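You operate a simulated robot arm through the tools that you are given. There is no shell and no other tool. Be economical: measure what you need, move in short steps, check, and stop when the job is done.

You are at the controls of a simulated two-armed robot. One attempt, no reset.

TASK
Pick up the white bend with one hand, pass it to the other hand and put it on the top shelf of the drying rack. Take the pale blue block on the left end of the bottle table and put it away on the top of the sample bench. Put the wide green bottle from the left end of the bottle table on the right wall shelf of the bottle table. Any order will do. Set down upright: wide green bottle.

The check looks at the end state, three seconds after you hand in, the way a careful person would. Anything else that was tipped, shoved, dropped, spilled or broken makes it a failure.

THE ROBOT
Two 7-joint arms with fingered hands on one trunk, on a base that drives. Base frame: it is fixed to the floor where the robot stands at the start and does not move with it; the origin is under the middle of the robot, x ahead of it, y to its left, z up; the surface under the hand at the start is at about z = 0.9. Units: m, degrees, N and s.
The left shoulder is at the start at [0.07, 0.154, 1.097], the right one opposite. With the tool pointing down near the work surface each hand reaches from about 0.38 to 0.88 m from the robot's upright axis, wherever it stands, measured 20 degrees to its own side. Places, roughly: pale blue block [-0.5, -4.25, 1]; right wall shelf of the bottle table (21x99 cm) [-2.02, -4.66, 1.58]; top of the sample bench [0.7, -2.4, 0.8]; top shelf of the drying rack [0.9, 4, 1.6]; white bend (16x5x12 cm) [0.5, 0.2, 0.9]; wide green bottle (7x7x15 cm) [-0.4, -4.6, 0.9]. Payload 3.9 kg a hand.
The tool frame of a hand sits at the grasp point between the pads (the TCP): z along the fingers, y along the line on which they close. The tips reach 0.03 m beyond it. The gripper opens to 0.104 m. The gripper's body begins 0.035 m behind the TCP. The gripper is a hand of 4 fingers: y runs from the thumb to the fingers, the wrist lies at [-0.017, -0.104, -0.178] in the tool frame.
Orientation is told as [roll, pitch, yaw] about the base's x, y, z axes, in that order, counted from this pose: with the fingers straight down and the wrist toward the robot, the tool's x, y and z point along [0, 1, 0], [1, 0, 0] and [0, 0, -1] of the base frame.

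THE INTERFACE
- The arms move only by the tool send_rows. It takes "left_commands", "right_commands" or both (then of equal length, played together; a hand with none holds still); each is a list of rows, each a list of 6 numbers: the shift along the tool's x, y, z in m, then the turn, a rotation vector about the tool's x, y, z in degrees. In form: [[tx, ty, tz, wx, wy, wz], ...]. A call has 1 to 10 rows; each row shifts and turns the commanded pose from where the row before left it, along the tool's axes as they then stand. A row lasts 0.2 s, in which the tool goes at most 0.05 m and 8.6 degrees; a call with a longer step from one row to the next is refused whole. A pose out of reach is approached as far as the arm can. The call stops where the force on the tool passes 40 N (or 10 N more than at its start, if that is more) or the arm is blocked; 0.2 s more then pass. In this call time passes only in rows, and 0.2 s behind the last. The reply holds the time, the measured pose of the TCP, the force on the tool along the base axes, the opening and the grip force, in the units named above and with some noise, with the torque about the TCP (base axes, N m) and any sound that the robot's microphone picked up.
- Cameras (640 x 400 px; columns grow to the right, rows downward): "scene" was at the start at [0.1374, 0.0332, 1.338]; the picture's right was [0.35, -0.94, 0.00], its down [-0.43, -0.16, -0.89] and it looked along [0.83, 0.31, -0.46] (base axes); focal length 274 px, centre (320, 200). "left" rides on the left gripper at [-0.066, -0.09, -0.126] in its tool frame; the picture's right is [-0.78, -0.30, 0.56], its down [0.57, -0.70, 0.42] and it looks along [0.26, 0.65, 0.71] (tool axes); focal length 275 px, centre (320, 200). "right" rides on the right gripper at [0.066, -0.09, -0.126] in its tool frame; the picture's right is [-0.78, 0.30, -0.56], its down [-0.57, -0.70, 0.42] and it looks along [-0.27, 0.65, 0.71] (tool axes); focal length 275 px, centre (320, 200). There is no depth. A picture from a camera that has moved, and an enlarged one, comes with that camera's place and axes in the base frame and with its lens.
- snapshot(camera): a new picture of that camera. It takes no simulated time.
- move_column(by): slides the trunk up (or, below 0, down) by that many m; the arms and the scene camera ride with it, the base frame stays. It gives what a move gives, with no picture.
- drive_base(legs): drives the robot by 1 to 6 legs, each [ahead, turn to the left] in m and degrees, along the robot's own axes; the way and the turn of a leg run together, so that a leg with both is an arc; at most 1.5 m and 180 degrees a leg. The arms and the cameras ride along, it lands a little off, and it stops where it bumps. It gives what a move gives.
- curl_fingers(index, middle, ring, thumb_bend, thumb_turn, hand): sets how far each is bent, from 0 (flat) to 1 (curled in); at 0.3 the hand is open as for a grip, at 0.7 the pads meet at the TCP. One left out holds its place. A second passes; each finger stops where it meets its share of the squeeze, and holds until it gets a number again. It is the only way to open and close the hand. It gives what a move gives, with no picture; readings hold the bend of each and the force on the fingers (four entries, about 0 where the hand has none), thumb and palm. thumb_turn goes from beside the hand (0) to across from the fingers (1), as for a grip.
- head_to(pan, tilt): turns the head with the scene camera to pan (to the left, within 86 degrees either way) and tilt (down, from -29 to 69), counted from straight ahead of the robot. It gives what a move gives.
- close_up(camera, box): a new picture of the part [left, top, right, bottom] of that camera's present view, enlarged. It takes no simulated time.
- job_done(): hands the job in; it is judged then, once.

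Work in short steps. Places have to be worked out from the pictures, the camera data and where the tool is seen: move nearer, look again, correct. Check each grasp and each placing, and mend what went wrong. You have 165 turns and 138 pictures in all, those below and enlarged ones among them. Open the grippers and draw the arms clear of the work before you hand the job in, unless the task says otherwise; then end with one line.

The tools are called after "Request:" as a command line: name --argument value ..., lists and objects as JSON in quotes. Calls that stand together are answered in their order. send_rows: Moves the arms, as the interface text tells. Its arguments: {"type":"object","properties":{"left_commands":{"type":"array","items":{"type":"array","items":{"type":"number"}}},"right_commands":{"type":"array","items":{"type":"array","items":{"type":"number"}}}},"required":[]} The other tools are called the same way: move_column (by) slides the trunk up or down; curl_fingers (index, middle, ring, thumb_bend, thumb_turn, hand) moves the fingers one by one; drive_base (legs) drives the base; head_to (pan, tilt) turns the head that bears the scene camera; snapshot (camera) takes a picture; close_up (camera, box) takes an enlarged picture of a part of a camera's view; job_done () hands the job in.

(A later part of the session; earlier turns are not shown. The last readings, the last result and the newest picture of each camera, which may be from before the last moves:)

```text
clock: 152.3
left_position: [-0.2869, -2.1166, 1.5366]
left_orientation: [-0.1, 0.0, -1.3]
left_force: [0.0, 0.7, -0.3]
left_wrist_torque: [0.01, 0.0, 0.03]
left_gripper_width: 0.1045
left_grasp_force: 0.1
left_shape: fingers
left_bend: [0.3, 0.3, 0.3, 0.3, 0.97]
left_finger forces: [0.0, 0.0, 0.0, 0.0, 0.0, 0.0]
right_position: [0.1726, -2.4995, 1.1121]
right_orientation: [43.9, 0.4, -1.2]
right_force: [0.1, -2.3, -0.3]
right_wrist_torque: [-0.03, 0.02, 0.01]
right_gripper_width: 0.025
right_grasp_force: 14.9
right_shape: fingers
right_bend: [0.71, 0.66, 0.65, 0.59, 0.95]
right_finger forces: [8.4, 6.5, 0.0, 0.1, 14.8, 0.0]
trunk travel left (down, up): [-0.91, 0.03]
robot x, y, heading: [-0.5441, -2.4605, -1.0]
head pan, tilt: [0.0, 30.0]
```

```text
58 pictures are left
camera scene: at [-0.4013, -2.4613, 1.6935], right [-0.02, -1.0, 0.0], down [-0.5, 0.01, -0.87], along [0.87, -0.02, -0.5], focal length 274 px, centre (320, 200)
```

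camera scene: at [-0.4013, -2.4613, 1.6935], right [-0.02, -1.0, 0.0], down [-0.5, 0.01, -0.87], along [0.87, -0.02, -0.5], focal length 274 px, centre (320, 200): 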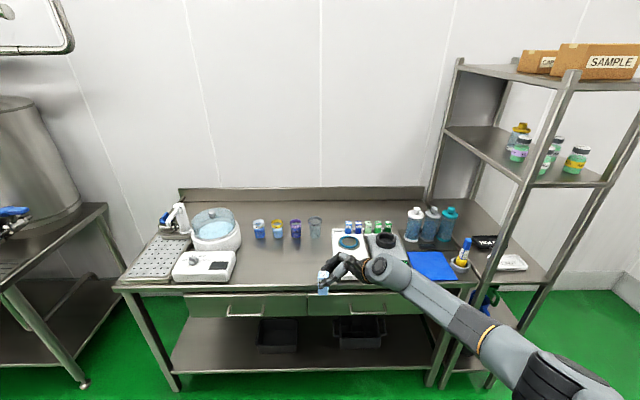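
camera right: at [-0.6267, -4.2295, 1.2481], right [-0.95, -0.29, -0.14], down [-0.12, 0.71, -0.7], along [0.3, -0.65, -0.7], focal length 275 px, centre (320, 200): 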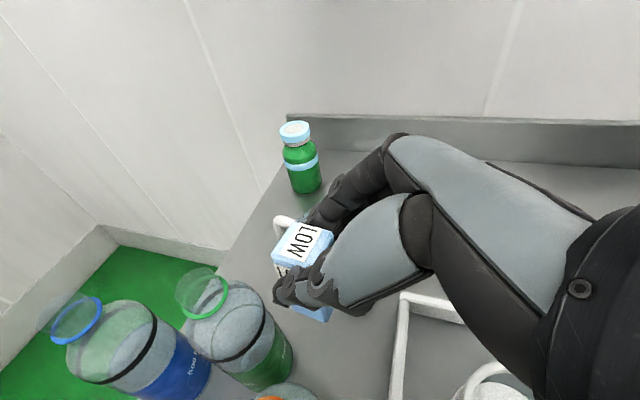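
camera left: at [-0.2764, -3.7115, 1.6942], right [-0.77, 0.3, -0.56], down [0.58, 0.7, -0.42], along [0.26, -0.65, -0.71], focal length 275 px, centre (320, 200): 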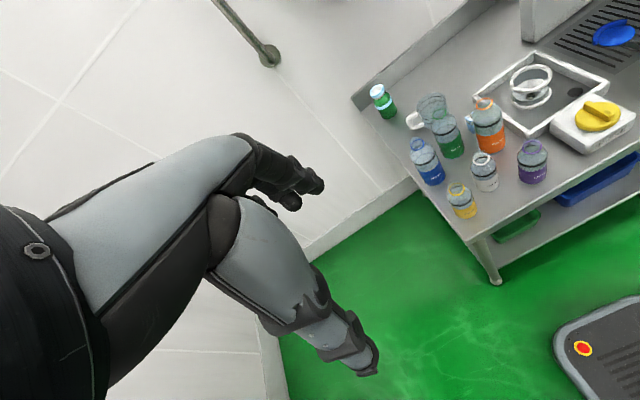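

The bench has a free spot in front of the coloured cups, around (0.55, -2.29). I drive up to the bench and shift the hand over that spot.

Request:
drive_base --legs '[[0.45, 0]]'

Request:
send_rows --right_commands '[[0.025, -0.02, 0.024, 0, 0, 0], [0.025, -0.02, 0.024, 0, 0, 0], [0.025, -0.02, 0.024, 0, 0, 0], [0.025, -0.02, 0.024, 0, 0, 0], [0.025, -0.01, 0.024, 0, 0, 0], [0.025, 0, 0.024, 0, 0, 0]]'

Request:
head_to --pan 10 --tilt 48

Request:
snapshot --camera "scene"

Request:
snapshot --camera "right"

```text
clock: 155.1
left_position: [0.1647, -2.1264, 1.5375]
left_orientation: [-0.1, -0.1, -1.2]
left_force: [0.1, -0.2, 0.4]
left_wrist_torque: [-0.02, -0.01, 0.01]
left_gripper_width: 0.1043
left_grasp_force: 0.0
left_shape: fingers
left_bend: [0.3, 0.3, 0.3, 0.3, 0.97]
left_finger forces: [0.0, 0.1, 0.0, 0.0, 0.1, 0.0]
right_position: [0.6253, -2.5096, 1.1131]
right_orientation: [44.0, 0.2, -1.1]
right_force: [-0.7, -1.1, -0.6]
right_wrist_torque: [-0.04, -0.01, -0.02]
right_gripper_width: 0.0253
right_grasp_force: 14.7
right_shape: fingers
right_bend: [0.71, 0.66, 0.65, 0.59, 0.95]
right_finger forces: [8.4, 6.3, 0.0, 0.0, 14.8, 0.0]
trunk travel left (down, up): [-0.91, 0.03]
robot x, y, heading: [-0.0896, -2.4702, -0.9]
head pan, tilt: [0.0, 30.0]
```

```text
clock: 156.5
left_position: [0.1668, -2.123, 1.5369]
left_orientation: [-0.1, 0.0, -1.2]
left_force: [0.0, -0.3, -0.3]
left_wrist_torque: [-0.02, 0.0, 0.02]
left_gripper_width: 0.1044
left_grasp_force: 0.1
left_shape: fingers
left_bend: [0.3, 0.3, 0.3, 0.3, 0.97]
left_finger forces: [0.0, 0.1, 0.0, 0.1, 0.0, 0.0]
right_position: [0.5405, -2.2983, 1.1126]
right_orientation: [43.8, 0.2, -1.2]
right_force: [-0.2, 0.6, -1.7]
right_wrist_torque: [0.04, -0.02, -0.02]
right_gripper_width: 0.0252
right_grasp_force: 14.9
right_shape: fingers
right_bend: [0.71, 0.66, 0.65, 0.59, 0.95]
right_finger forces: [8.6, 6.5, 0.0, 0.0, 15.0, 0.0]
trunk travel left (down, up): [-0.91, 0.03]
robot x, y, heading: [-0.0882, -2.4707, -1.1]
head pan, tilt: [0.0, 30.0]
```

```text
clock: 157.3
left_position: [0.1679, -2.1241, 1.5375]
left_orientation: [0.0, 0.0, -1.2]
left_force: [1.3, -0.5, -0.2]
left_wrist_torque: [0.01, 0.0, 0.04]
left_gripper_width: 0.1043
left_grasp_force: 0.0
left_shape: fingers
left_bend: [0.3, 0.3, 0.3, 0.3, 0.97]
left_finger forces: [0.0, 0.1, 0.1, 0.1, 0.1, 0.1]
right_position: [0.5418, -2.3006, 1.1127]
right_orientation: [44.0, 0.3, -1.2]
right_force: [-0.7, 0.2, -0.1]
right_wrist_torque: [-0.02, 0.03, 0.0]
right_gripper_width: 0.0249
right_grasp_force: 14.6
right_shape: fingers
right_bend: [0.71, 0.66, 0.65, 0.59, 0.95]
right_finger forces: [8.6, 6.4, 0.0, 0.0, 14.9, 0.0]
trunk travel left (down, up): [-0.91, 0.03]
robot x, y, heading: [-0.0878, -2.4717, -1.3]
head pan, tilt: [10.0, 48.0]
```

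```text
57 pictures are left
camera scene: at [0.0419, -2.4564, 1.6668], right [0.15, -0.99, 0.0], down [-0.73, -0.11, -0.67], along [0.66, 0.1, -0.74], focal length 274 px, centre (320, 200)
```

scene: 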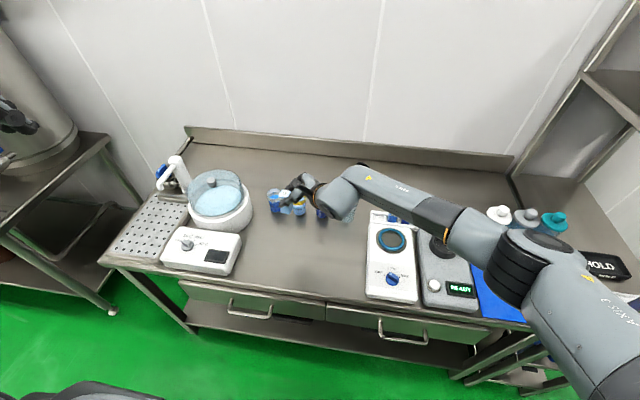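

```text
56 pictures are left
camera right: at [0.4512, -2.3385, 1.2497], right [0.28, -0.95, -0.14], down [-0.71, -0.1, -0.7], along [0.65, 0.29, -0.7], focal length 275 px, centre (320, 200)
```

right: 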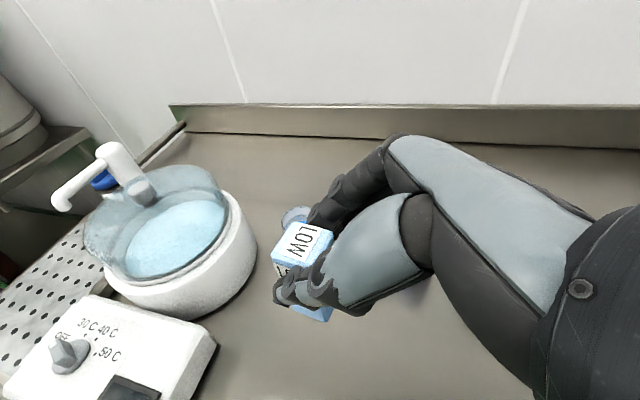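

The spot under the hand is free. I lower with the trunk 20 cm and check.

Request:
move_column --by -0.2

Request:
snapshot --camera "scene"

Request:
snapshot --camera "right"

```text
clock: 159.4
left_position: [0.1678, -2.1258, 1.3373]
left_orientation: [0.0, 0.0, -1.1]
left_force: [-0.6, -0.2, 0.5]
left_wrist_torque: [0.03, 0.02, 0.02]
left_gripper_width: 0.1043
left_grasp_force: 0.1
left_shape: fingers
left_bend: [0.3, 0.3, 0.3, 0.3, 0.97]
left_finger forces: [0.0, 0.1, 0.1, 0.0, 0.1, 0.0]
right_position: [0.5415, -2.3001, 0.9137]
right_orientation: [44.0, 0.3, -1.1]
right_force: [-0.6, 0.1, -0.5]
right_wrist_torque: [-0.02, 0.0, 0.01]
right_gripper_width: 0.0252
right_grasp_force: 15.1
right_shape: fingers
right_bend: [0.71, 0.66, 0.65, 0.59, 0.95]
right_finger forces: [8.6, 6.4, 0.1, 0.0, 15.0, 0.1]
trunk travel left (down, up): [-0.71, 0.23]
robot x, y, heading: [-0.0903, -2.4671, -1.3]
head pan, tilt: [10.0, 48.0]
```

```text
55 pictures are left
camera scene: at [0.0415, -2.4568, 1.4668], right [0.15, -0.99, 0.0], down [-0.73, -0.11, -0.67], along [0.66, 0.1, -0.74], focal length 274 px, centre (320, 200)
```

scene: 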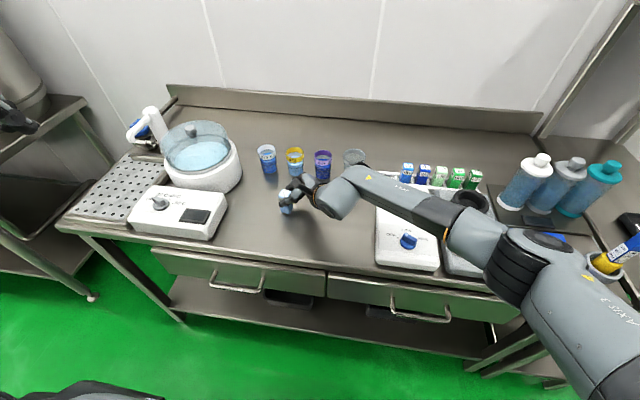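

```text
54 pictures are left
camera right: at [0.4509, -2.3386, 1.0499], right [0.28, -0.95, -0.14], down [-0.71, -0.1, -0.7], along [0.65, 0.29, -0.7], focal length 275 px, centre (320, 200)
```

right: 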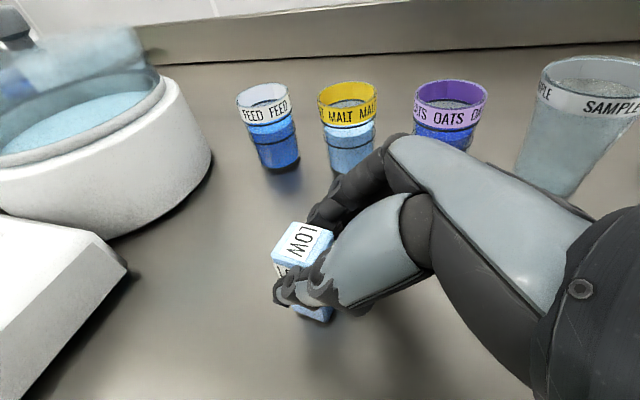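

I lower in small rows with the arm, watching the force.

Request:
send_rows --right_commands '[[-0.0083, 0, 0.0086, 0, 0, 0], [-0.0083, 0, 0.0086, 0, 0, 0], [-0.0083, 0, 0.0086, 0, 0, 0]]'

Request:
close_up --camera "scene" --box '[240, 160, 360, 250]'

```text
clock: 160.3
left_position: [0.1657, -2.1265, 1.3385]
left_orientation: [0.0, 0.0, -1.3]
left_force: [0.1, 0.3, 0.2]
left_wrist_torque: [0.0, 0.01, -0.04]
left_gripper_width: 0.1044
left_grasp_force: 0.0
left_shape: fingers
left_bend: [0.3, 0.3, 0.3, 0.3, 0.97]
left_finger forces: [0.0, 0.0, 0.0, 0.0, 0.0, 0.0]
right_position: [0.5451, -2.2976, 0.8932]
right_orientation: [45.4, -0.6, -1.1]
right_force: [-1.8, -2.1, 15.5]
right_wrist_torque: [-0.09, 0.08, 0.04]
right_gripper_width: 0.0217
right_grasp_force: 18.5
right_shape: fingers
right_bend: [0.74, 0.72, 0.68, 0.59, 0.94]
right_finger forces: [8.1, 5.1, 7.7, 0.1, 15.7, 0.0]
trunk travel left (down, up): [-0.71, 0.23]
robot x, y, heading: [-0.0886, -2.4695, -1.1]
head pan, tilt: [10.0, 48.0]
stopped in row 3 (right hand): the force on the tool passed its limit at 47 N (the readings are from after the stop); the commanded pose is now the measured one
```

```text
4.44 times, centred on (300, 205) of scene
camera zoom: at [0.0398, -2.458, 1.4667], right [0.15, -0.99, 0.0], down [-0.73, -0.11, -0.67], along [0.66, 0.1, -0.74], focal length 1218 px, centre (409, 178)
```

zoom: 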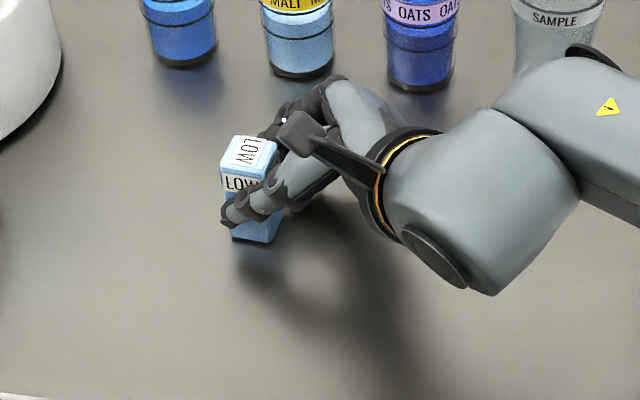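

Contact; the block sits on the bench. I release it.

Request:
curl_fingers --hand "right" --index 0.45 --middle 0.45 --ring 0.45 --thumb_bend 0.4

Request:
close_up --camera "scene" --box '[240, 160, 360, 250]'

```text
clock: 161.3
left_position: [0.165, -2.1256, 1.3382]
left_orientation: [0.0, -0.2, -1.3]
left_force: [-0.1, 0.0, -0.3]
left_wrist_torque: [0.01, 0.0, 0.0]
left_gripper_width: 0.1042
left_grasp_force: 0.0
left_shape: fingers
left_bend: [0.3, 0.3, 0.3, 0.3, 0.97]
left_finger forces: [0.1, 0.0, 0.1, 0.1, 0.1, 0.1]
right_position: [0.5429, -2.2979, 0.8919]
right_orientation: [45.0, -0.6, -1.1]
right_force: [-2.5, 4.4, 17.6]
right_wrist_torque: [-0.02, -0.19, 0.05]
right_gripper_width: 0.0727
right_grasp_force: 9.2
right_shape: fingers
right_bend: [0.45, 0.45, 0.75, 0.4, 0.97]
right_finger forces: [0.0, 0.1, 17.4, 0.0, 0.0, 0.0]
trunk travel left (down, up): [-0.71, 0.23]
robot x, y, heading: [-0.0874, -2.468, -1.1]
head pan, tilt: [10.0, 48.0]
```

```text
4.44 times, centred on (300, 205) of scene
camera zoom: at [0.038, -2.457, 1.4672], right [0.15, -0.99, 0.0], down [-0.73, -0.11, -0.67], along [0.66, 0.1, -0.74], focal length 1218 px, centre (409, 178)
```

zoom: 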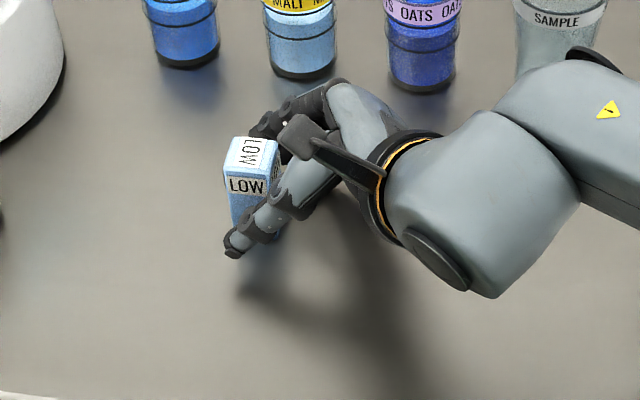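

The block stands on its own; the ring finger only pressed on the bench. I withdraw along the finger axis.

Request:
send_rows --right_commands '[[0, 0, -0.015, 0, 0, 0], [0, 0, -0.03, 0, 0, 0], [0, 0, -0.04, 0, 0, 0], [0, 0, -0.04, 0, 0, 0]]'

Request:
close_up --camera "scene" --box '[200, 120, 400, 260]'

```text
clock: 162.3
left_position: [0.1674, -2.1274, 1.3379]
left_orientation: [0.0, -0.1, -1.3]
left_force: [-0.2, -0.7, 0.5]
left_wrist_torque: [0.0, 0.02, 0.03]
left_gripper_width: 0.1044
left_grasp_force: 0.1
left_shape: fingers
left_bend: [0.3, 0.3, 0.3, 0.3, 0.97]
left_finger forces: [0.1, 0.0, 0.0, 0.0, 0.1, 0.0]
right_position: [0.5419, -2.3882, 0.9774]
right_orientation: [44.8, -0.3, -1.2]
right_force: [0.5, -0.3, -0.4]
right_wrist_torque: [-0.01, -0.03, 0.02]
right_gripper_width: 0.0726
right_grasp_force: 0.1
right_shape: fingers
right_bend: [0.45, 0.45, 0.45, 0.4, 0.97]
right_finger forces: [0.1, 0.0, 0.1, 0.0, 0.1, 0.0]
trunk travel left (down, up): [-0.71, 0.23]
robot x, y, heading: [-0.0855, -2.4689, -1.2]
head pan, tilt: [10.0, 48.0]
```

```text
2.86 times, centred on (300, 190) of scene
camera zoom: at [0.0414, -2.4587, 1.4667], right [0.15, -0.99, 0.0], down [-0.73, -0.11, -0.67], along [0.66, 0.1, -0.74], focal length 783 px, centre (377, 229)
```

zoom: 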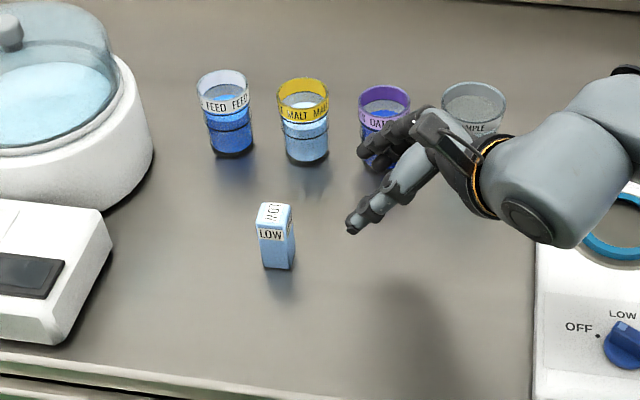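

The pale blue block stands on the sample bench. I raise the trunk, back off, and fold the right arm while moving toward the left end of the bottle table.

Request:
move_column --by 0.2

Request:
drive_base --legs '[[-0.3, 0], [0, -66]]'

Request:
send_rows --right_commands '[[0, -0.03, 0, 0, -7.5, 0], [0, -0.03, 0, 0, -7.5, 0], [0, -0.03, 0, 0, -7.5, 0], [0, -0.03, 0, 0, -7.5, 0], [0, -0.03, 0, 0, -7.5, 0], [0, -0.03, 0, 0, -7.2, 0], [-0.04, -0.03, 0, 0, 0, 0], [-0.04, 0, 0, 0, 0, 0], [-0.04, 0, 0, 0, 0, 0], [-0.04, 0, 0, 0, 0, 0]]'

Request:
head_to --pan -5 --tilt 30

Request:
snapshot --camera "scene"

```text
clock: 164.4
left_position: [0.168, -2.1253, 1.537]
left_orientation: [0.0, 0.1, -1.3]
left_force: [-0.8, 0.5, 0.6]
left_wrist_torque: [-0.03, -0.02, -0.03]
left_gripper_width: 0.1045
left_grasp_force: 0.0
left_shape: fingers
left_bend: [0.3, 0.3, 0.3, 0.3, 0.97]
left_finger forces: [0.0, 0.0, 0.0, 0.0, 0.1, 0.0]
right_position: [0.5431, -2.3867, 1.1767]
right_orientation: [44.9, -0.3, -1.2]
right_force: [0.7, -0.1, 0.1]
right_wrist_torque: [0.03, 0.0, 0.04]
right_gripper_width: 0.0727
right_grasp_force: 0.1
right_shape: fingers
right_bend: [0.45, 0.45, 0.45, 0.4, 0.97]
right_finger forces: [0.0, 0.0, 0.0, 0.0, 0.0, 0.0]
trunk travel left (down, up): [-0.91, 0.03]
robot x, y, heading: [-0.0887, -2.4694, -1.0]
head pan, tilt: [10.0, 48.0]
```

```text
clock: 169.4
left_position: [0.0295, -2.5558, 1.5378]
left_orientation: [-0.1, 0.0, -67.2]
left_force: [1.1, 0.2, 0.3]
left_wrist_torque: [0.02, 0.01, 0.0]
left_gripper_width: 0.1046
left_grasp_force: 0.1
left_shape: fingers
left_bend: [0.3, 0.3, 0.3, 0.3, 0.97]
left_finger forces: [0.1, 0.0, 0.0, 0.1, 0.0, 0.0]
right_position: [-0.0541, -3.0052, 1.1766]
right_orientation: [44.9, -0.4, -66.9]
right_force: [0.7, 0.3, 0.8]
right_wrist_torque: [-0.04, 0.0, 0.02]
right_gripper_width: 0.0728
right_grasp_force: 0.0
right_shape: fingers
right_bend: [0.45, 0.45, 0.45, 0.4, 0.97]
right_finger forces: [0.0, 0.1, 0.0, 0.0, 0.0, 0.1]
trunk travel left (down, up): [-0.91, 0.03]
robot x, y, heading: [-0.386, -2.4629, -67.1]
head pan, tilt: [10.0, 48.0]
```

```text
clock: 171.6
left_position: [0.0268, -2.5568, 1.5382]
left_orientation: [0.1, -0.1, -67.2]
left_force: [-0.6, 0.7, 0.4]
left_wrist_torque: [-0.01, -0.05, 0.0]
left_gripper_width: 0.1045
left_grasp_force: 0.1
left_shape: fingers
left_bend: [0.3, 0.3, 0.3, 0.3, 0.97]
left_finger forces: [0.0, 0.0, 0.0, 0.0, 0.0, 0.0]
right_position: [-0.2882, -2.8746, 1.1752]
right_orientation: [0.3, -0.4, -67.0]
right_force: [0.3, -0.2, 0.1]
right_wrist_torque: [0.01, -0.02, 0.01]
right_gripper_width: 0.0728
right_grasp_force: 0.1
right_shape: fingers
right_bend: [0.45, 0.45, 0.45, 0.4, 0.97]
right_finger forces: [0.1, 0.1, 0.1, 0.0, 0.0, 0.0]
trunk travel left (down, up): [-0.91, 0.03]
robot x, y, heading: [-0.3906, -2.4649, -67.1]
head pan, tilt: [10.0, 48.0]
```

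```text
clock: 172.4
left_position: [0.0286, -2.5567, 1.5382]
left_orientation: [-0.1, 0.0, -67.1]
left_force: [0.1, 0.4, -0.9]
left_wrist_torque: [-0.05, 0.02, 0.0]
left_gripper_width: 0.1044
left_grasp_force: 0.0
left_shape: fingers
left_bend: [0.3, 0.3, 0.3, 0.3, 0.97]
left_finger forces: [0.0, 0.0, 0.1, 0.0, 0.0, 0.0]
right_position: [-0.2856, -2.8761, 1.1749]
right_orientation: [0.1, -0.3, -67.0]
right_force: [-0.9, 0.2, 0.5]
right_wrist_torque: [0.01, 0.0, -0.02]
right_gripper_width: 0.0729
right_grasp_force: 0.1
right_shape: fingers
right_bend: [0.45, 0.45, 0.45, 0.4, 0.97]
right_finger forces: [0.0, 0.1, 0.1, 0.0, 0.1, 0.0]
trunk travel left (down, up): [-0.91, 0.03]
robot x, y, heading: [-0.3858, -2.4663, -67.1]
head pan, tilt: [-5.0, 30.0]
```

```text
50 pictures are left
camera scene: at [-0.3412, -2.5942, 1.6935], right [-0.95, -0.31, 0.0], down [-0.15, 0.48, -0.87], along [0.27, -0.82, -0.5], focal length 274 px, centre (320, 200)
```

scene: 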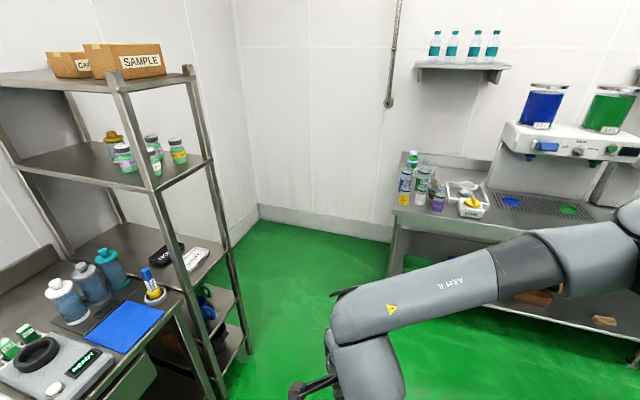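

The tall rack ends at about (0.40, -3.39). I bring the left hand inward to pass it, then drive to the left end of the bottle table and turn to face it.

Request:
send_rows --left_commands '[[-0.02, 0.04, 0, 0, 0, 0], [-0.04, 0.04, 0, 0, 0, 0], [-0.04, 0.04, 0, 0, 0, 0], [-0.04, 0, 0, 0, 0, 0], [-0.04, 0, 0, 0, 0, 0]]'

Request:
drive_base --legs '[[1.33, 0], [0, -23], [0.42, 0], [0, -60]]'

Request:
head_to --pan 10 --tilt 40

Request:
snapshot --camera "scene"

```text
refused: row 2 steps farther than a row can; nothing moved
```

```text
clock: 176.4
left_position: [0.3194, -3.2216, 1.5394]
left_orientation: [-0.1, -0.7, -67.8]
left_force: [-7.7, 1.5, 0.4]
left_wrist_torque: [-0.1, -0.28, -0.25]
left_gripper_width: 0.1046
left_grasp_force: 4.6
left_shape: fingers
left_bend: [0.3, 0.3, 0.31, 0.3, 0.97]
left_finger forces: [0.0, 0.1, 8.2, 0.0, 0.0, 0.0]
right_position: [0.0141, -3.549, 1.1867]
right_orientation: [0.0, -1.6, -66.5]
right_force: [0.0, 1.7, -0.5]
right_wrist_torque: [-0.05, 0.04, -0.03]
right_gripper_width: 0.073
right_grasp_force: 0.0
right_shape: fingers
right_bend: [0.45, 0.45, 0.45, 0.4, 0.97]
right_finger forces: [0.0, 0.0, 0.0, 0.1, 0.0, 0.0]
trunk travel left (down, up): [-0.91, 0.03]
robot x, y, heading: [-0.0897, -3.1655, -66.5]
head pan, tilt: [-5.0, 30.0]
stopped in leg 1: the force on the tool passed its limit at 54 N (the readings are from after the stop); the commanded pose is now the measured one
```

```text
clock: 177.2
left_position: [0.3187, -3.2428, 1.5408]
left_orientation: [0.1, -0.3, -67.8]
left_force: [-7.5, 1.1, -1.0]
left_wrist_torque: [0.04, -0.21, -0.19]
left_gripper_width: 0.1047
left_grasp_force: 3.7
left_shape: fingers
left_bend: [0.3, 0.3, 0.31, 0.3, 0.97]
left_finger forces: [0.0, 0.0, 7.1, 0.0, 0.0, 0.0]
right_position: [0.0127, -3.5642, 1.1791]
right_orientation: [0.3, -0.9, -66.5]
right_force: [0.6, -1.2, -0.4]
right_wrist_torque: [0.01, 0.04, 0.01]
right_gripper_width: 0.073
right_grasp_force: 0.0
right_shape: fingers
right_bend: [0.45, 0.45, 0.45, 0.4, 0.97]
right_finger forces: [0.0, 0.1, 0.0, 0.0, 0.1, 0.1]
trunk travel left (down, up): [-0.91, 0.03]
robot x, y, heading: [-0.0884, -3.1687, -67.1]
head pan, tilt: [10.0, 40.0]
```

```text
49 pictures are left
camera scene: at [-0.025, -3.276, 1.6787], right [-0.84, -0.55, 0.0], down [-0.35, 0.54, -0.77], along [0.42, -0.64, -0.64], focal length 274 px, centre (320, 200)
```

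scene: 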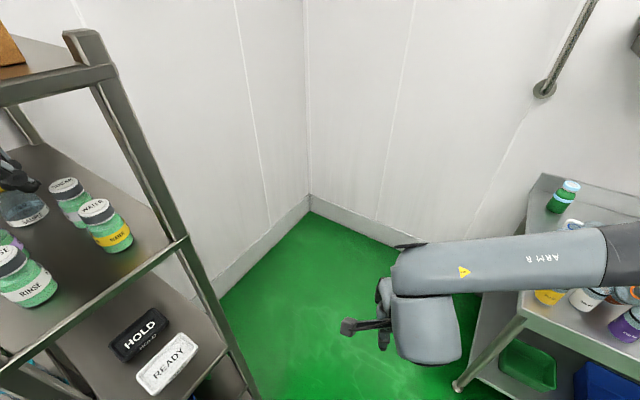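

The left arm move was refused (step too long) and I should have waited for it: the left hand touched the tall rack. I look before retreating.

Request:
snapshot --camera "left"

Request:
close_up --camera "scene" --box '[0, 20, 220, 320]'

```text
48 pictures are left
camera left: at [0.2236, -3.1835, 1.6658], right [-0.83, -0.02, -0.56], down [0.27, 0.86, -0.43], along [0.49, -0.5, -0.71], focal length 275 px, centre (320, 200)
```

left: 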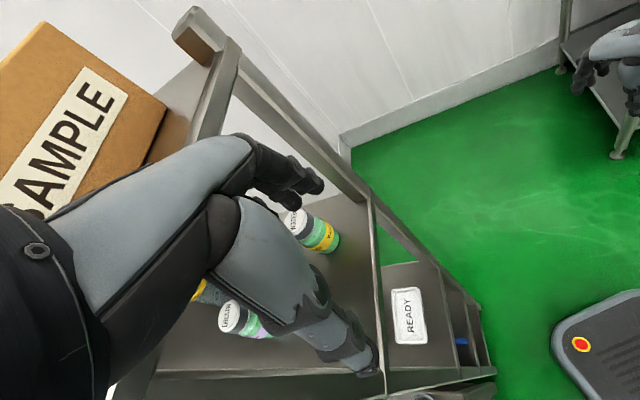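

```text
1.33 times, centred on (110, 170) of scene
camera zoom: at [-0.025, -3.276, 1.6787], right [-0.84, -0.55, 0.0], down [-0.35, 0.54, -0.77], along [0.42, -0.64, -0.64], focal length 365 px, centre (600, 240)
```

zoom: 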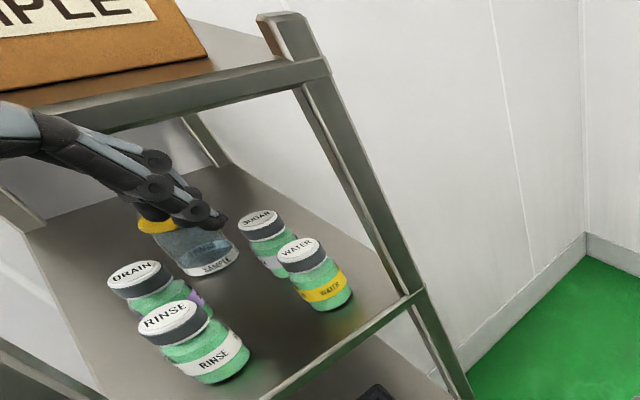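

The fingertips poked between the rack's shelves. I retract the left hand straight out along −x.

Request:
send_rows --left_commands '[[-0.018, -0.008, 0, 0, 0, 0], [-0.037, -0.0156, 0, 0, 0, 0], [-0.037, -0.0156, 0, 0, 0, 0], [-0.037, -0.0156, 0, 0, 0, 0]]'

Request:
close_up --camera "scene" --box '[0, 20, 220, 320]'

Request:
snapshot --camera "left"

```text
clock: 178.2
left_position: [0.3153, -3.2474, 1.5435]
left_orientation: [0.0, 0.3, -67.8]
left_force: [0.8, -0.6, 0.0]
left_wrist_torque: [0.04, 0.0, -0.01]
left_gripper_width: 0.105
left_grasp_force: 0.1
left_shape: fingers
left_bend: [0.3, 0.3, 0.3, 0.3, 0.97]
left_finger forces: [0.1, 0.0, 0.1, 0.0, 0.0, 0.0]
left hand out of reach, approached as far as the arm can: row 1, 2, 3, 4
right_position: [0.0148, -3.5689, 1.1787]
right_orientation: [0.2, -0.7, -66.5]
right_force: [0.0, -0.5, -0.1]
right_wrist_torque: [-0.01, 0.0, 0.02]
right_gripper_width: 0.0732
right_grasp_force: 0.1
right_shape: fingers
right_bend: [0.45, 0.45, 0.45, 0.4, 0.97]
right_finger forces: [0.0, 0.0, 0.0, 0.1, 0.0, 0.1]
trunk travel left (down, up): [-0.91, 0.03]
robot x, y, heading: [-0.0934, -3.1608, -66.9]
head pan, tilt: [10.0, 40.0]
```

```text
1.33 times, centred on (110, 170) of scene
camera zoom: at [-0.0216, -3.2819, 1.678], right [-0.84, -0.55, 0.0], down [-0.35, 0.54, -0.77], along [0.42, -0.64, -0.64], focal length 365 px, centre (600, 240)
```

zoom: 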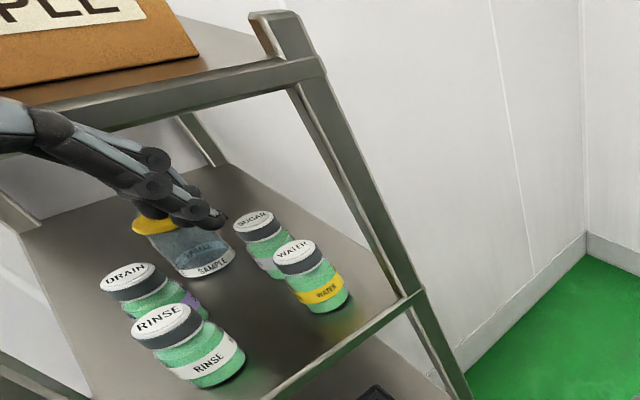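

```text
45 pictures are left
camera left: at [0.2201, -3.1896, 1.6698], right [-0.83, -0.02, -0.56], down [0.26, 0.87, -0.42], along [0.49, -0.5, -0.72], focal length 275 px, centre (320, 200)
```

left: 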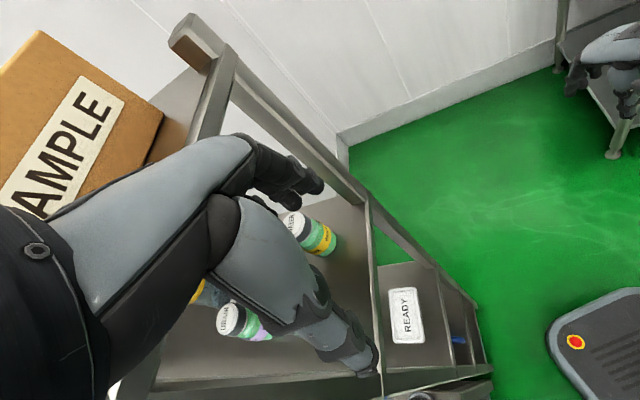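

Contact is released. The left arm is too folded to move that way, so I back the base along the same path it came.

Request:
drive_base --legs '[[-0.3, 0]]'

Request:
head_to --pan 35 --tilt 20

Request:
snapshot --camera "scene"

```text
clock: 180.2
left_position: [0.1976, -2.9714, 1.5417]
left_orientation: [-0.1, 0.4, -67.7]
left_force: [0.1, 0.0, -0.6]
left_wrist_torque: [0.01, 0.02, 0.0]
left_gripper_width: 0.1048
left_grasp_force: 0.1
left_shape: fingers
left_bend: [0.3, 0.3, 0.3, 0.3, 0.97]
left_finger forces: [0.0, 0.0, 0.0, 0.1, 0.0, 0.1]
right_position: [-0.1031, -3.2937, 1.1785]
right_orientation: [0.2, -0.6, -66.5]
right_force: [-0.5, -1.0, -0.8]
right_wrist_torque: [-0.01, -0.05, 0.0]
right_gripper_width: 0.073
right_grasp_force: 0.0
right_shape: fingers
right_bend: [0.45, 0.45, 0.45, 0.4, 0.97]
right_finger forces: [0.1, 0.0, 0.0, 0.0, 0.1, 0.0]
trunk travel left (down, up): [-0.91, 0.03]
robot x, y, heading: [-0.2083, -2.8862, -66.7]
head pan, tilt: [10.0, 40.0]
```

```text
clock: 181.1
left_position: [0.1959, -2.9674, 1.5438]
left_orientation: [0.0, 0.2, -67.8]
left_force: [-0.7, -0.8, 0.9]
left_wrist_torque: [-0.04, 0.01, -0.04]
left_gripper_width: 0.1045
left_grasp_force: 0.1
left_shape: fingers
left_bend: [0.3, 0.3, 0.3, 0.3, 0.97]
left_finger forces: [0.1, 0.0, 0.0, 0.0, 0.0, 0.0]
right_position: [-0.1037, -3.2903, 1.1803]
right_orientation: [0.2, -0.7, -66.5]
right_force: [0.8, 1.2, -0.1]
right_wrist_torque: [-0.02, 0.01, -0.05]
right_gripper_width: 0.0728
right_grasp_force: 0.1
right_shape: fingers
right_bend: [0.45, 0.45, 0.45, 0.4, 0.97]
right_finger forces: [0.1, 0.1, 0.0, 0.0, 0.0, 0.0]
trunk travel left (down, up): [-0.91, 0.03]
robot x, y, heading: [-0.2115, -2.8847, -66.8]
head pan, tilt: [35.0, 20.0]
```

```text
44 pictures are left
camera scene: at [-0.1089, -2.9801, 1.7097], right [-0.53, -0.85, 0.0], down [-0.29, 0.18, -0.94], along [0.8, -0.5, -0.34], focal length 274 px, centre (320, 200)
```

scene: 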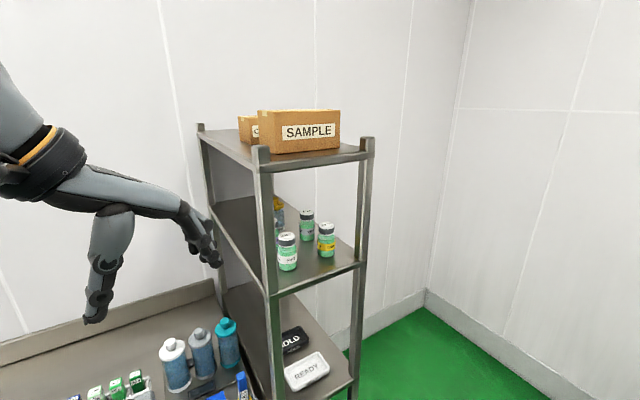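

All jars on the rack stand upright. Now I bring the left hand forward and inward, and wait for the result.

Request:
send_rows --left_commands '[[0, 0.045, 0, 0, 0, 0], [0, 0.045, 0, 0, 0, 0], [0, 0.045, 0, 0, 0, 0], [-0.045, 0, 0, 0, 0, 0], [-0.045, 0, 0, 0, 0, 0], [-0.045, 0, 0, 0, 0, 0], [-0.045, 0, 0, 0, 0, 0]]'

```text
clock: 182.7
left_position: [0.0768, -3.1617, 1.5428]
left_orientation: [0.0, 0.3, -67.7]
left_force: [-1.1, 0.0, 0.5]
left_wrist_torque: [-0.02, -0.04, -0.01]
left_gripper_width: 0.1046
left_grasp_force: 0.1
left_shape: fingers
left_bend: [0.3, 0.3, 0.3, 0.3, 0.97]
left_finger forces: [0.1, 0.0, 0.1, 0.1, 0.0, 0.0]
right_position: [-0.1075, -3.2912, 1.1791]
right_orientation: [0.4, -0.9, -66.5]
right_force: [0.2, -0.2, 0.4]
right_wrist_torque: [0.02, -0.03, -0.02]
right_gripper_width: 0.0729
right_grasp_force: 0.2
right_shape: fingers
right_bend: [0.45, 0.45, 0.45, 0.4, 0.97]
right_finger forces: [0.1, 0.0, 0.0, 0.0, 0.0, 0.0]
trunk travel left (down, up): [-0.91, 0.03]
robot x, y, heading: [-0.2069, -2.8856, -66.8]
head pan, tilt: [35.0, 20.0]
```

Good. I raise the right hand 10 cm for clearance over the bottles and then drive around in smaller legs.

Request:
send_rows --right_commands '[[0, 0, -0.04, 0, 0, 0], [0, 0, -0.04, 0, 0, 0], [0, 0, -0.04, 0, 0, 0]]'

Request:
drive_base --legs '[[0, -15], [0.6, 0], [0, 30], [0.45, 0], [0, -38]]'

Request:
head_to --pan -25 --tilt 40

Request:
snapshot --camera "scene"

```text
clock: 183.5
left_position: [0.0785, -3.1607, 1.5431]
left_orientation: [0.1, 0.2, -67.7]
left_force: [0.1, 1.1, 0.1]
left_wrist_torque: [0.03, -0.01, -0.02]
left_gripper_width: 0.1047
left_grasp_force: 0.0
left_shape: fingers
left_bend: [0.3, 0.3, 0.3, 0.3, 0.97]
left_finger forces: [0.0, 0.0, 0.0, 0.1, 0.1, 0.1]
right_position: [-0.1078, -3.2882, 1.2996]
right_orientation: [0.3, -0.9, -66.4]
right_force: [-1.1, -0.5, 0.0]
right_wrist_torque: [-0.02, -0.02, 0.0]
right_gripper_width: 0.0729
right_grasp_force: 0.0
right_shape: fingers
right_bend: [0.45, 0.45, 0.45, 0.4, 0.97]
right_finger forces: [0.1, 0.0, 0.1, 0.0, 0.0, 0.1]
trunk travel left (down, up): [-0.91, 0.03]
robot x, y, heading: [-0.2085, -2.8879, -66.7]
head pan, tilt: [35.0, 20.0]
```

```text
clock: 187.3
left_position: [0.0717, -3.7329, 1.5459]
left_orientation: [0.4, 0.0, -82.2]
left_force: [1.7, -0.8, -0.4]
left_wrist_torque: [0.0, -0.03, 0.01]
left_gripper_width: 0.1047
left_grasp_force: 0.0
left_shape: fingers
left_bend: [0.3, 0.3, 0.3, 0.3, 0.97]
left_finger forces: [0.1, 0.0, 0.1, 0.1, 0.0, 0.0]
right_position: [-0.141, -3.8105, 1.2996]
right_orientation: [0.5, -1.0, -81.1]
right_force: [0.4, -0.1, 0.7]
right_wrist_torque: [0.03, 0.0, 0.01]
right_gripper_width: 0.0732
right_grasp_force: 0.1
right_shape: fingers
right_bend: [0.45, 0.45, 0.45, 0.4, 0.97]
right_finger forces: [0.0, 0.1, 0.0, 0.1, 0.1, 0.0]
trunk travel left (down, up): [-0.91, 0.03]
robot x, y, heading: [-0.1365, -3.4, -81.1]
head pan, tilt: [35.0, 20.0]
stopped in leg 2: the robot was blocked; the commanded pose is now the measured one
```

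```text
clock: 188.6
left_position: [0.0699, -3.7314, 1.5459]
left_orientation: [0.4, -0.2, -82.4]
left_force: [0.1, 0.2, -0.4]
left_wrist_torque: [-0.01, 0.0, 0.0]
left_gripper_width: 0.1046
left_grasp_force: 0.0
left_shape: fingers
left_bend: [0.3, 0.3, 0.3, 0.3, 0.97]
left_finger forces: [0.0, 0.0, 0.1, 0.1, 0.0, 0.1]
right_position: [-0.1416, -3.8082, 1.3012]
right_orientation: [0.4, -0.9, -81.3]
right_force: [-0.3, -1.3, -0.1]
right_wrist_torque: [-0.03, 0.0, -0.03]
right_gripper_width: 0.0732
right_grasp_force: 0.0
right_shape: fingers
right_bend: [0.45, 0.45, 0.45, 0.4, 0.97]
right_finger forces: [0.0, 0.0, 0.0, 0.0, 0.0, 0.0]
trunk travel left (down, up): [-0.91, 0.03]
robot x, y, heading: [-0.1338, -3.3966, -81.0]
head pan, tilt: [-25.0, 40.0]
```

```text
43 pictures are left
camera scene: at [-0.1557, -3.5218, 1.6788], right [-0.96, 0.28, -0.01], down [0.18, 0.61, -0.77], along [-0.21, -0.74, -0.64], focal length 274 px, centre (320, 200)
```

scene: 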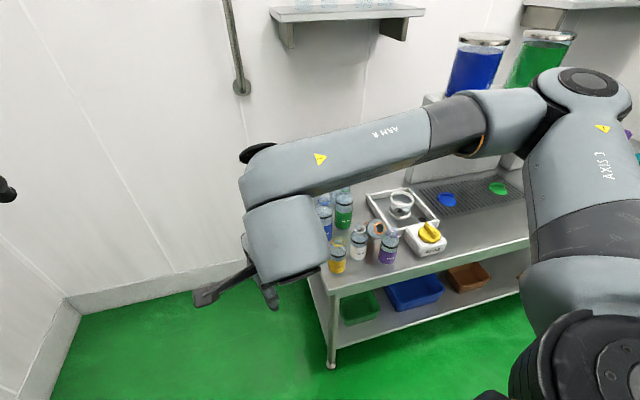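

Something blocked the drive, probably the left elbow against the rack. I look left.

Request:
head_to --pan 80 --tilt 20

Request:
snapshot --camera "scene"

```text
clock: 190.4
left_position: [0.0702, -3.7309, 1.5462]
left_orientation: [0.5, -0.2, -82.3]
left_force: [0.2, 0.7, 0.1]
left_wrist_torque: [0.0, 0.03, 0.01]
left_gripper_width: 0.1049
left_grasp_force: 0.0
left_shape: fingers
left_bend: [0.3, 0.3, 0.3, 0.3, 0.97]
left_finger forces: [0.0, 0.0, 0.0, 0.0, 0.1, 0.1]
right_position: [-0.1414, -3.8095, 1.2995]
right_orientation: [0.4, -1.1, -81.4]
right_force: [-0.5, -0.3, 0.4]
right_wrist_torque: [0.0, 0.02, -0.02]
right_gripper_width: 0.073
right_grasp_force: 0.0
right_shape: fingers
right_bend: [0.45, 0.45, 0.45, 0.4, 0.97]
right_finger forces: [0.0, 0.0, 0.1, 0.1, 0.0, 0.1]
trunk travel left (down, up): [-0.91, 0.03]
robot x, y, heading: [-0.1352, -3.3979, -81.1]
head pan, tilt: [80.0, 20.0]
```

```text
42 pictures are left
camera scene: at [-0.0392, -3.4418, 1.7103], right [-0.02, -1.0, 0.0], down [-0.34, 0.0, -0.94], along [0.94, -0.02, -0.34], focal length 274 px, centre (320, 200)
```

scene: 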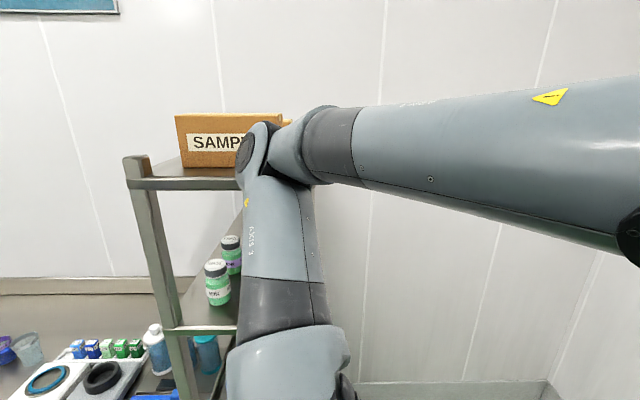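

The left elbow touches the rack. I back off along the same path, then stretch the left arm forward to tuck the elbow in.

Request:
drive_base --legs '[[-0.4, 0]]'

Request:
send_rows --left_commands '[[0, 0.045, 0.015, 0, 0, 0], [0, 0.045, 0.015, 0, 0, 0], [0, 0.045, 0.015, 0, 0, 0], [0, 0.045, 0.015, 0, 0, 0], [0, 0.03, 0.03, 0, 0, 0], [0, 0, 0.045, 0, 0, 0]]'

Request:
head_to --pan 50 --tilt 15

Request:
snapshot --camera "scene"

```text
clock: 192.9
left_position: [0.0149, -3.3444, 1.5424]
left_orientation: [0.3, 0.3, -82.3]
left_force: [0.4, -1.2, 0.5]
left_wrist_torque: [0.0, 0.02, 0.0]
left_gripper_width: 0.1047
left_grasp_force: 0.1
left_shape: fingers
left_bend: [0.3, 0.3, 0.3, 0.3, 0.97]
left_finger forces: [0.0, 0.1, 0.0, 0.0, 0.0, 0.0]
right_position: [-0.1988, -3.421, 1.2976]
right_orientation: [0.2, -0.6, -81.2]
right_force: [-0.8, -0.2, 0.1]
right_wrist_torque: [0.07, 0.02, 0.0]
right_gripper_width: 0.0729
right_grasp_force: 0.1
right_shape: fingers
right_bend: [0.45, 0.45, 0.45, 0.4, 0.97]
right_finger forces: [0.0, 0.0, 0.0, 0.1, 0.1, 0.1]
trunk travel left (down, up): [-0.91, 0.03]
robot x, y, heading: [-0.1962, -3.0043, -81.3]
head pan, tilt: [80.0, 20.0]
```

```text
clock: 194.3
left_position: [0.0432, -3.5507, 1.4078]
left_orientation: [0.0, 0.1, -82.3]
left_force: [1.0, -0.2, 0.1]
left_wrist_torque: [0.03, -0.05, 0.03]
left_gripper_width: 0.1048
left_grasp_force: 0.3
left_shape: fingers
left_bend: [0.3, 0.3, 0.3, 0.3, 0.97]
left_finger forces: [0.0, 0.0, 0.0, 0.1, 0.0, 0.0]
right_position: [-0.1977, -3.4174, 1.2985]
right_orientation: [0.2, -0.6, -81.2]
right_force: [-0.1, -0.3, 0.5]
right_wrist_torque: [-0.01, -0.01, 0.03]
right_gripper_width: 0.073
right_grasp_force: 0.2
right_shape: fingers
right_bend: [0.45, 0.45, 0.45, 0.4, 0.97]
right_finger forces: [0.1, 0.1, 0.1, 0.0, 0.0, 0.0]
trunk travel left (down, up): [-0.91, 0.03]
robot x, y, heading: [-0.1945, -2.9987, -80.9]
head pan, tilt: [80.0, 20.0]
```

```text
clock: 195.2
left_position: [0.0431, -3.5491, 1.4103]
left_orientation: [0.2, 0.1, -82.4]
left_force: [0.2, 0.2, -0.7]
left_wrist_torque: [0.02, -0.02, 0.03]
left_gripper_width: 0.1046
left_grasp_force: 0.1
left_shape: fingers
left_bend: [0.3, 0.3, 0.3, 0.3, 0.97]
left_finger forces: [0.0, 0.0, 0.0, 0.1, 0.0, 0.0]
right_position: [-0.199, -3.4176, 1.2986]
right_orientation: [0.1, -0.8, -81.2]
right_force: [-0.5, 0.1, -1.1]
right_wrist_torque: [-0.01, -0.02, -0.01]
right_gripper_width: 0.0729
right_grasp_force: 0.0
right_shape: fingers
right_bend: [0.45, 0.45, 0.45, 0.4, 0.97]
right_finger forces: [0.0, 0.1, 0.0, 0.0, 0.0, 0.0]
trunk travel left (down, up): [-0.91, 0.03]
robot x, y, heading: [-0.1924, -3.0023, -81.1]
head pan, tilt: [50.0, 15.0]
```

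```text
41 pictures are left
camera scene: at [-0.1072, -3.0982, 1.7178], right [-0.52, -0.86, 0.0], down [-0.22, 0.13, -0.97], along [0.83, -0.5, -0.26], focal length 274 px, centre (320, 200)
```

scene: 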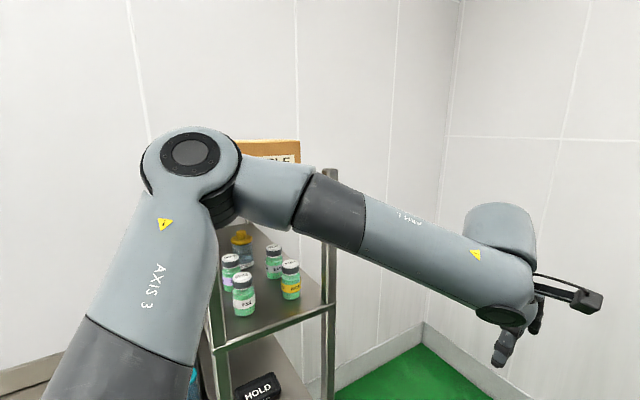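

The rack items are all upright. I take a wider route, farther from the rack: first west and forward, then diagonal to the table's left corner. The left hand goes back 10 cm first.

Request:
send_rows --left_commands '[[0, -0.04, 0, 0, 0, 0], [0, -0.04, 0, 0, 0, 0]]'

Request:
drive_base --legs '[[0, -19], [0.61, 0], [0, 55]]'

Request:
head_to --pan 60 --tilt 20

Request:
snapshot --camera "scene"

```text
clock: 195.8
left_position: [0.0312, -3.4638, 1.4106]
left_orientation: [0.2, 0.0, -82.2]
left_force: [-0.6, -0.5, 0.0]
left_wrist_torque: [-0.01, -0.03, 0.02]
left_gripper_width: 0.1047
left_grasp_force: 0.1
left_shape: fingers
left_bend: [0.3, 0.3, 0.3, 0.3, 0.97]
left_finger forces: [0.1, 0.0, 0.0, 0.0, 0.0, 0.0]
right_position: [-0.1982, -3.4127, 1.301]
right_orientation: [0.2, -0.9, -81.1]
right_force: [-1.0, 0.1, 0.0]
right_wrist_torque: [0.01, 0.03, -0.02]
right_gripper_width: 0.0732
right_grasp_force: 0.1
right_shape: fingers
right_bend: [0.45, 0.45, 0.45, 0.4, 0.97]
right_finger forces: [0.0, 0.0, 0.0, 0.0, 0.1, 0.0]
trunk travel left (down, up): [-0.91, 0.03]
robot x, y, heading: [-0.1976, -3.0025, -81.4]
head pan, tilt: [50.0, 15.0]
```

```text
clock: 202.8
left_position: [0.1579, -3.8368, 1.4079]
left_orientation: [0.2, 0.2, -45.8]
left_force: [0.2, 0.1, -0.4]
left_wrist_torque: [0.01, 0.0, 0.01]
left_gripper_width: 0.1046
left_grasp_force: 0.0
left_shape: fingers
left_bend: [0.3, 0.3, 0.3, 0.3, 0.97]
left_finger forces: [0.0, 0.0, 0.0, 0.0, 0.0, 0.0]
right_position: [-0.0581, -3.9325, 1.2984]
right_orientation: [0.3, -0.7, -44.7]
right_force: [-0.7, 0.6, -0.1]
right_wrist_torque: [0.02, 0.0, -0.03]
right_gripper_width: 0.073
right_grasp_force: 0.1
right_shape: fingers
right_bend: [0.45, 0.45, 0.45, 0.4, 0.97]
right_finger forces: [0.1, 0.0, 0.0, 0.0, 0.0, 0.0]
trunk travel left (down, up): [-0.91, 0.03]
robot x, y, heading: [-0.2974, -3.5921, -44.7]
head pan, tilt: [50.0, 15.0]
```

```text
clock: 203.5
left_position: [0.1575, -3.836, 1.4094]
left_orientation: [0.2, 0.2, -45.9]
left_force: [-0.4, -0.2, 0.5]
left_wrist_torque: [-0.03, -0.02, 0.0]
left_gripper_width: 0.1048
left_grasp_force: 0.0
left_shape: fingers
left_bend: [0.3, 0.3, 0.3, 0.3, 0.97]
left_finger forces: [0.1, 0.0, 0.0, 0.0, 0.0, 0.0]
right_position: [-0.0576, -3.9315, 1.2984]
right_orientation: [0.2, -0.7, -44.7]
right_force: [0.1, 0.3, 0.7]
right_wrist_torque: [0.02, 0.05, -0.01]
right_gripper_width: 0.073
right_grasp_force: 0.0
right_shape: fingers
right_bend: [0.45, 0.45, 0.45, 0.4, 0.97]
right_finger forces: [0.1, 0.1, 0.0, 0.1, 0.0, 0.0]
trunk travel left (down, up): [-0.91, 0.03]
robot x, y, heading: [-0.3023, -3.5944, -44.7]
head pan, tilt: [60.0, 20.0]
```

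```text
40 pictures are left
camera scene: at [-0.1759, -3.6058, 1.7097], right [0.26, -0.96, 0.0], down [-0.33, -0.09, -0.94], along [0.91, 0.25, -0.34], focal length 274 px, centre (320, 200)
```

scene: 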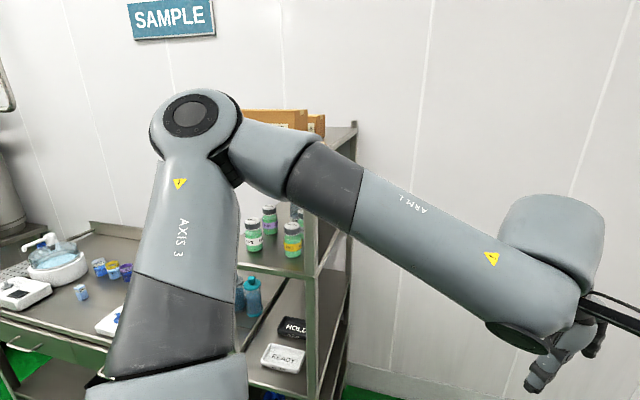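

The elbow will pass the rack corner with ~18 cm to spare. I drive the diagonal and turn toward the bottle.

Request:
drive_base --legs '[[0.5, 0], [0, -60]]'

Request:
head_to --pan -15 --tilt 40

Request:
snapshot --camera "scene"

```text
clock: 209.1
left_position: [0.0763, -4.4666, 1.4088]
left_orientation: [0.2, 0.2, -105.9]
left_force: [-0.3, 0.4, -0.7]
left_wrist_torque: [0.02, 0.0, -0.03]
left_gripper_width: 0.1046
left_grasp_force: 0.1
left_shape: fingers
left_bend: [0.3, 0.3, 0.3, 0.3, 0.97]
left_finger forces: [0.1, 0.2, 0.1, 0.1, 0.0, 0.0]
right_position: [-0.1161, -4.3271, 1.2989]
right_orientation: [0.2, -0.7, -104.8]
right_force: [-0.2, -0.3, -0.6]
right_wrist_torque: [-0.01, -0.04, 0.02]
right_gripper_width: 0.0734
right_grasp_force: 0.0
right_shape: fingers
right_bend: [0.45, 0.45, 0.45, 0.4, 0.97]
right_finger forces: [0.1, 0.0, 0.1, 0.0, 0.1, 0.0]
trunk travel left (down, up): [-0.91, 0.03]
robot x, y, heading: [0.0518, -3.9506, -104.8]
head pan, tilt: [60.0, 20.0]
```

```text
clock: 210.6
left_position: [0.0738, -4.466, 1.4082]
left_orientation: [0.2, 0.2, -106.0]
left_force: [0.7, 0.1, 0.6]
left_wrist_torque: [0.01, 0.01, 0.0]
left_gripper_width: 0.1047
left_grasp_force: 0.0
left_shape: fingers
left_bend: [0.3, 0.3, 0.3, 0.3, 0.97]
left_finger forces: [0.1, 0.0, 0.0, 0.0, 0.1, 0.1]
right_position: [-0.1154, -4.3278, 1.2993]
right_orientation: [0.3, -0.7, -104.8]
right_force: [-0.1, 0.2, -0.3]
right_wrist_torque: [0.0, 0.02, 0.0]
right_gripper_width: 0.073
right_grasp_force: 0.1
right_shape: fingers
right_bend: [0.45, 0.45, 0.45, 0.4, 0.97]
right_finger forces: [0.0, 0.1, 0.1, 0.0, 0.0, 0.0]
trunk travel left (down, up): [-0.91, 0.03]
robot x, y, heading: [0.0555, -3.9457, -104.8]
head pan, tilt: [-15.0, 40.0]
```

```text
39 pictures are left
camera scene: at [-0.001, -4.0689, 1.6782], right [-0.87, 0.5, 0.0], down [0.32, 0.56, -0.77], along [-0.38, -0.66, -0.64], focal length 274 px, centre (320, 200)
```

scene: 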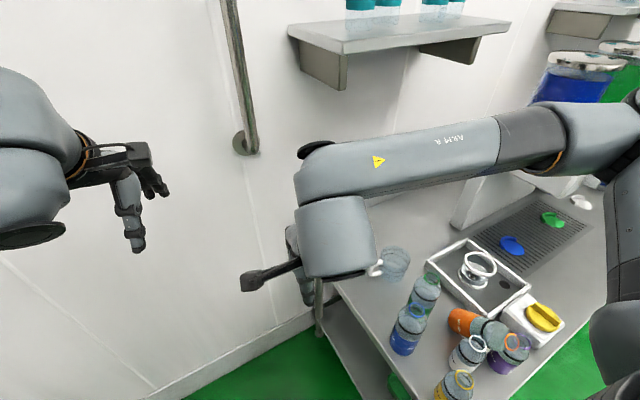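

The orange bottle looks odd; I zoom in.

Request:
close_up --camera "scene" --box '[360, 230, 560, 400]'

```text
2.35 times, centred on (460, 315) of scene
camera zoom: at [-0.001, -4.0689, 1.6782], right [-0.87, 0.5, 0.0], down [0.32, 0.56, -0.77], along [-0.38, -0.66, -0.64], focal length 645 px, centre (-9, -71)
```

zoom: 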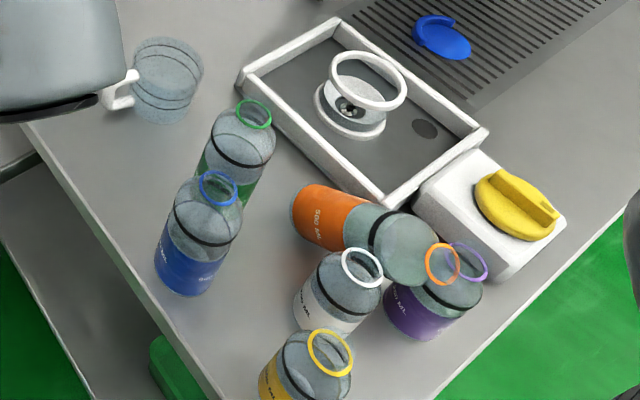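

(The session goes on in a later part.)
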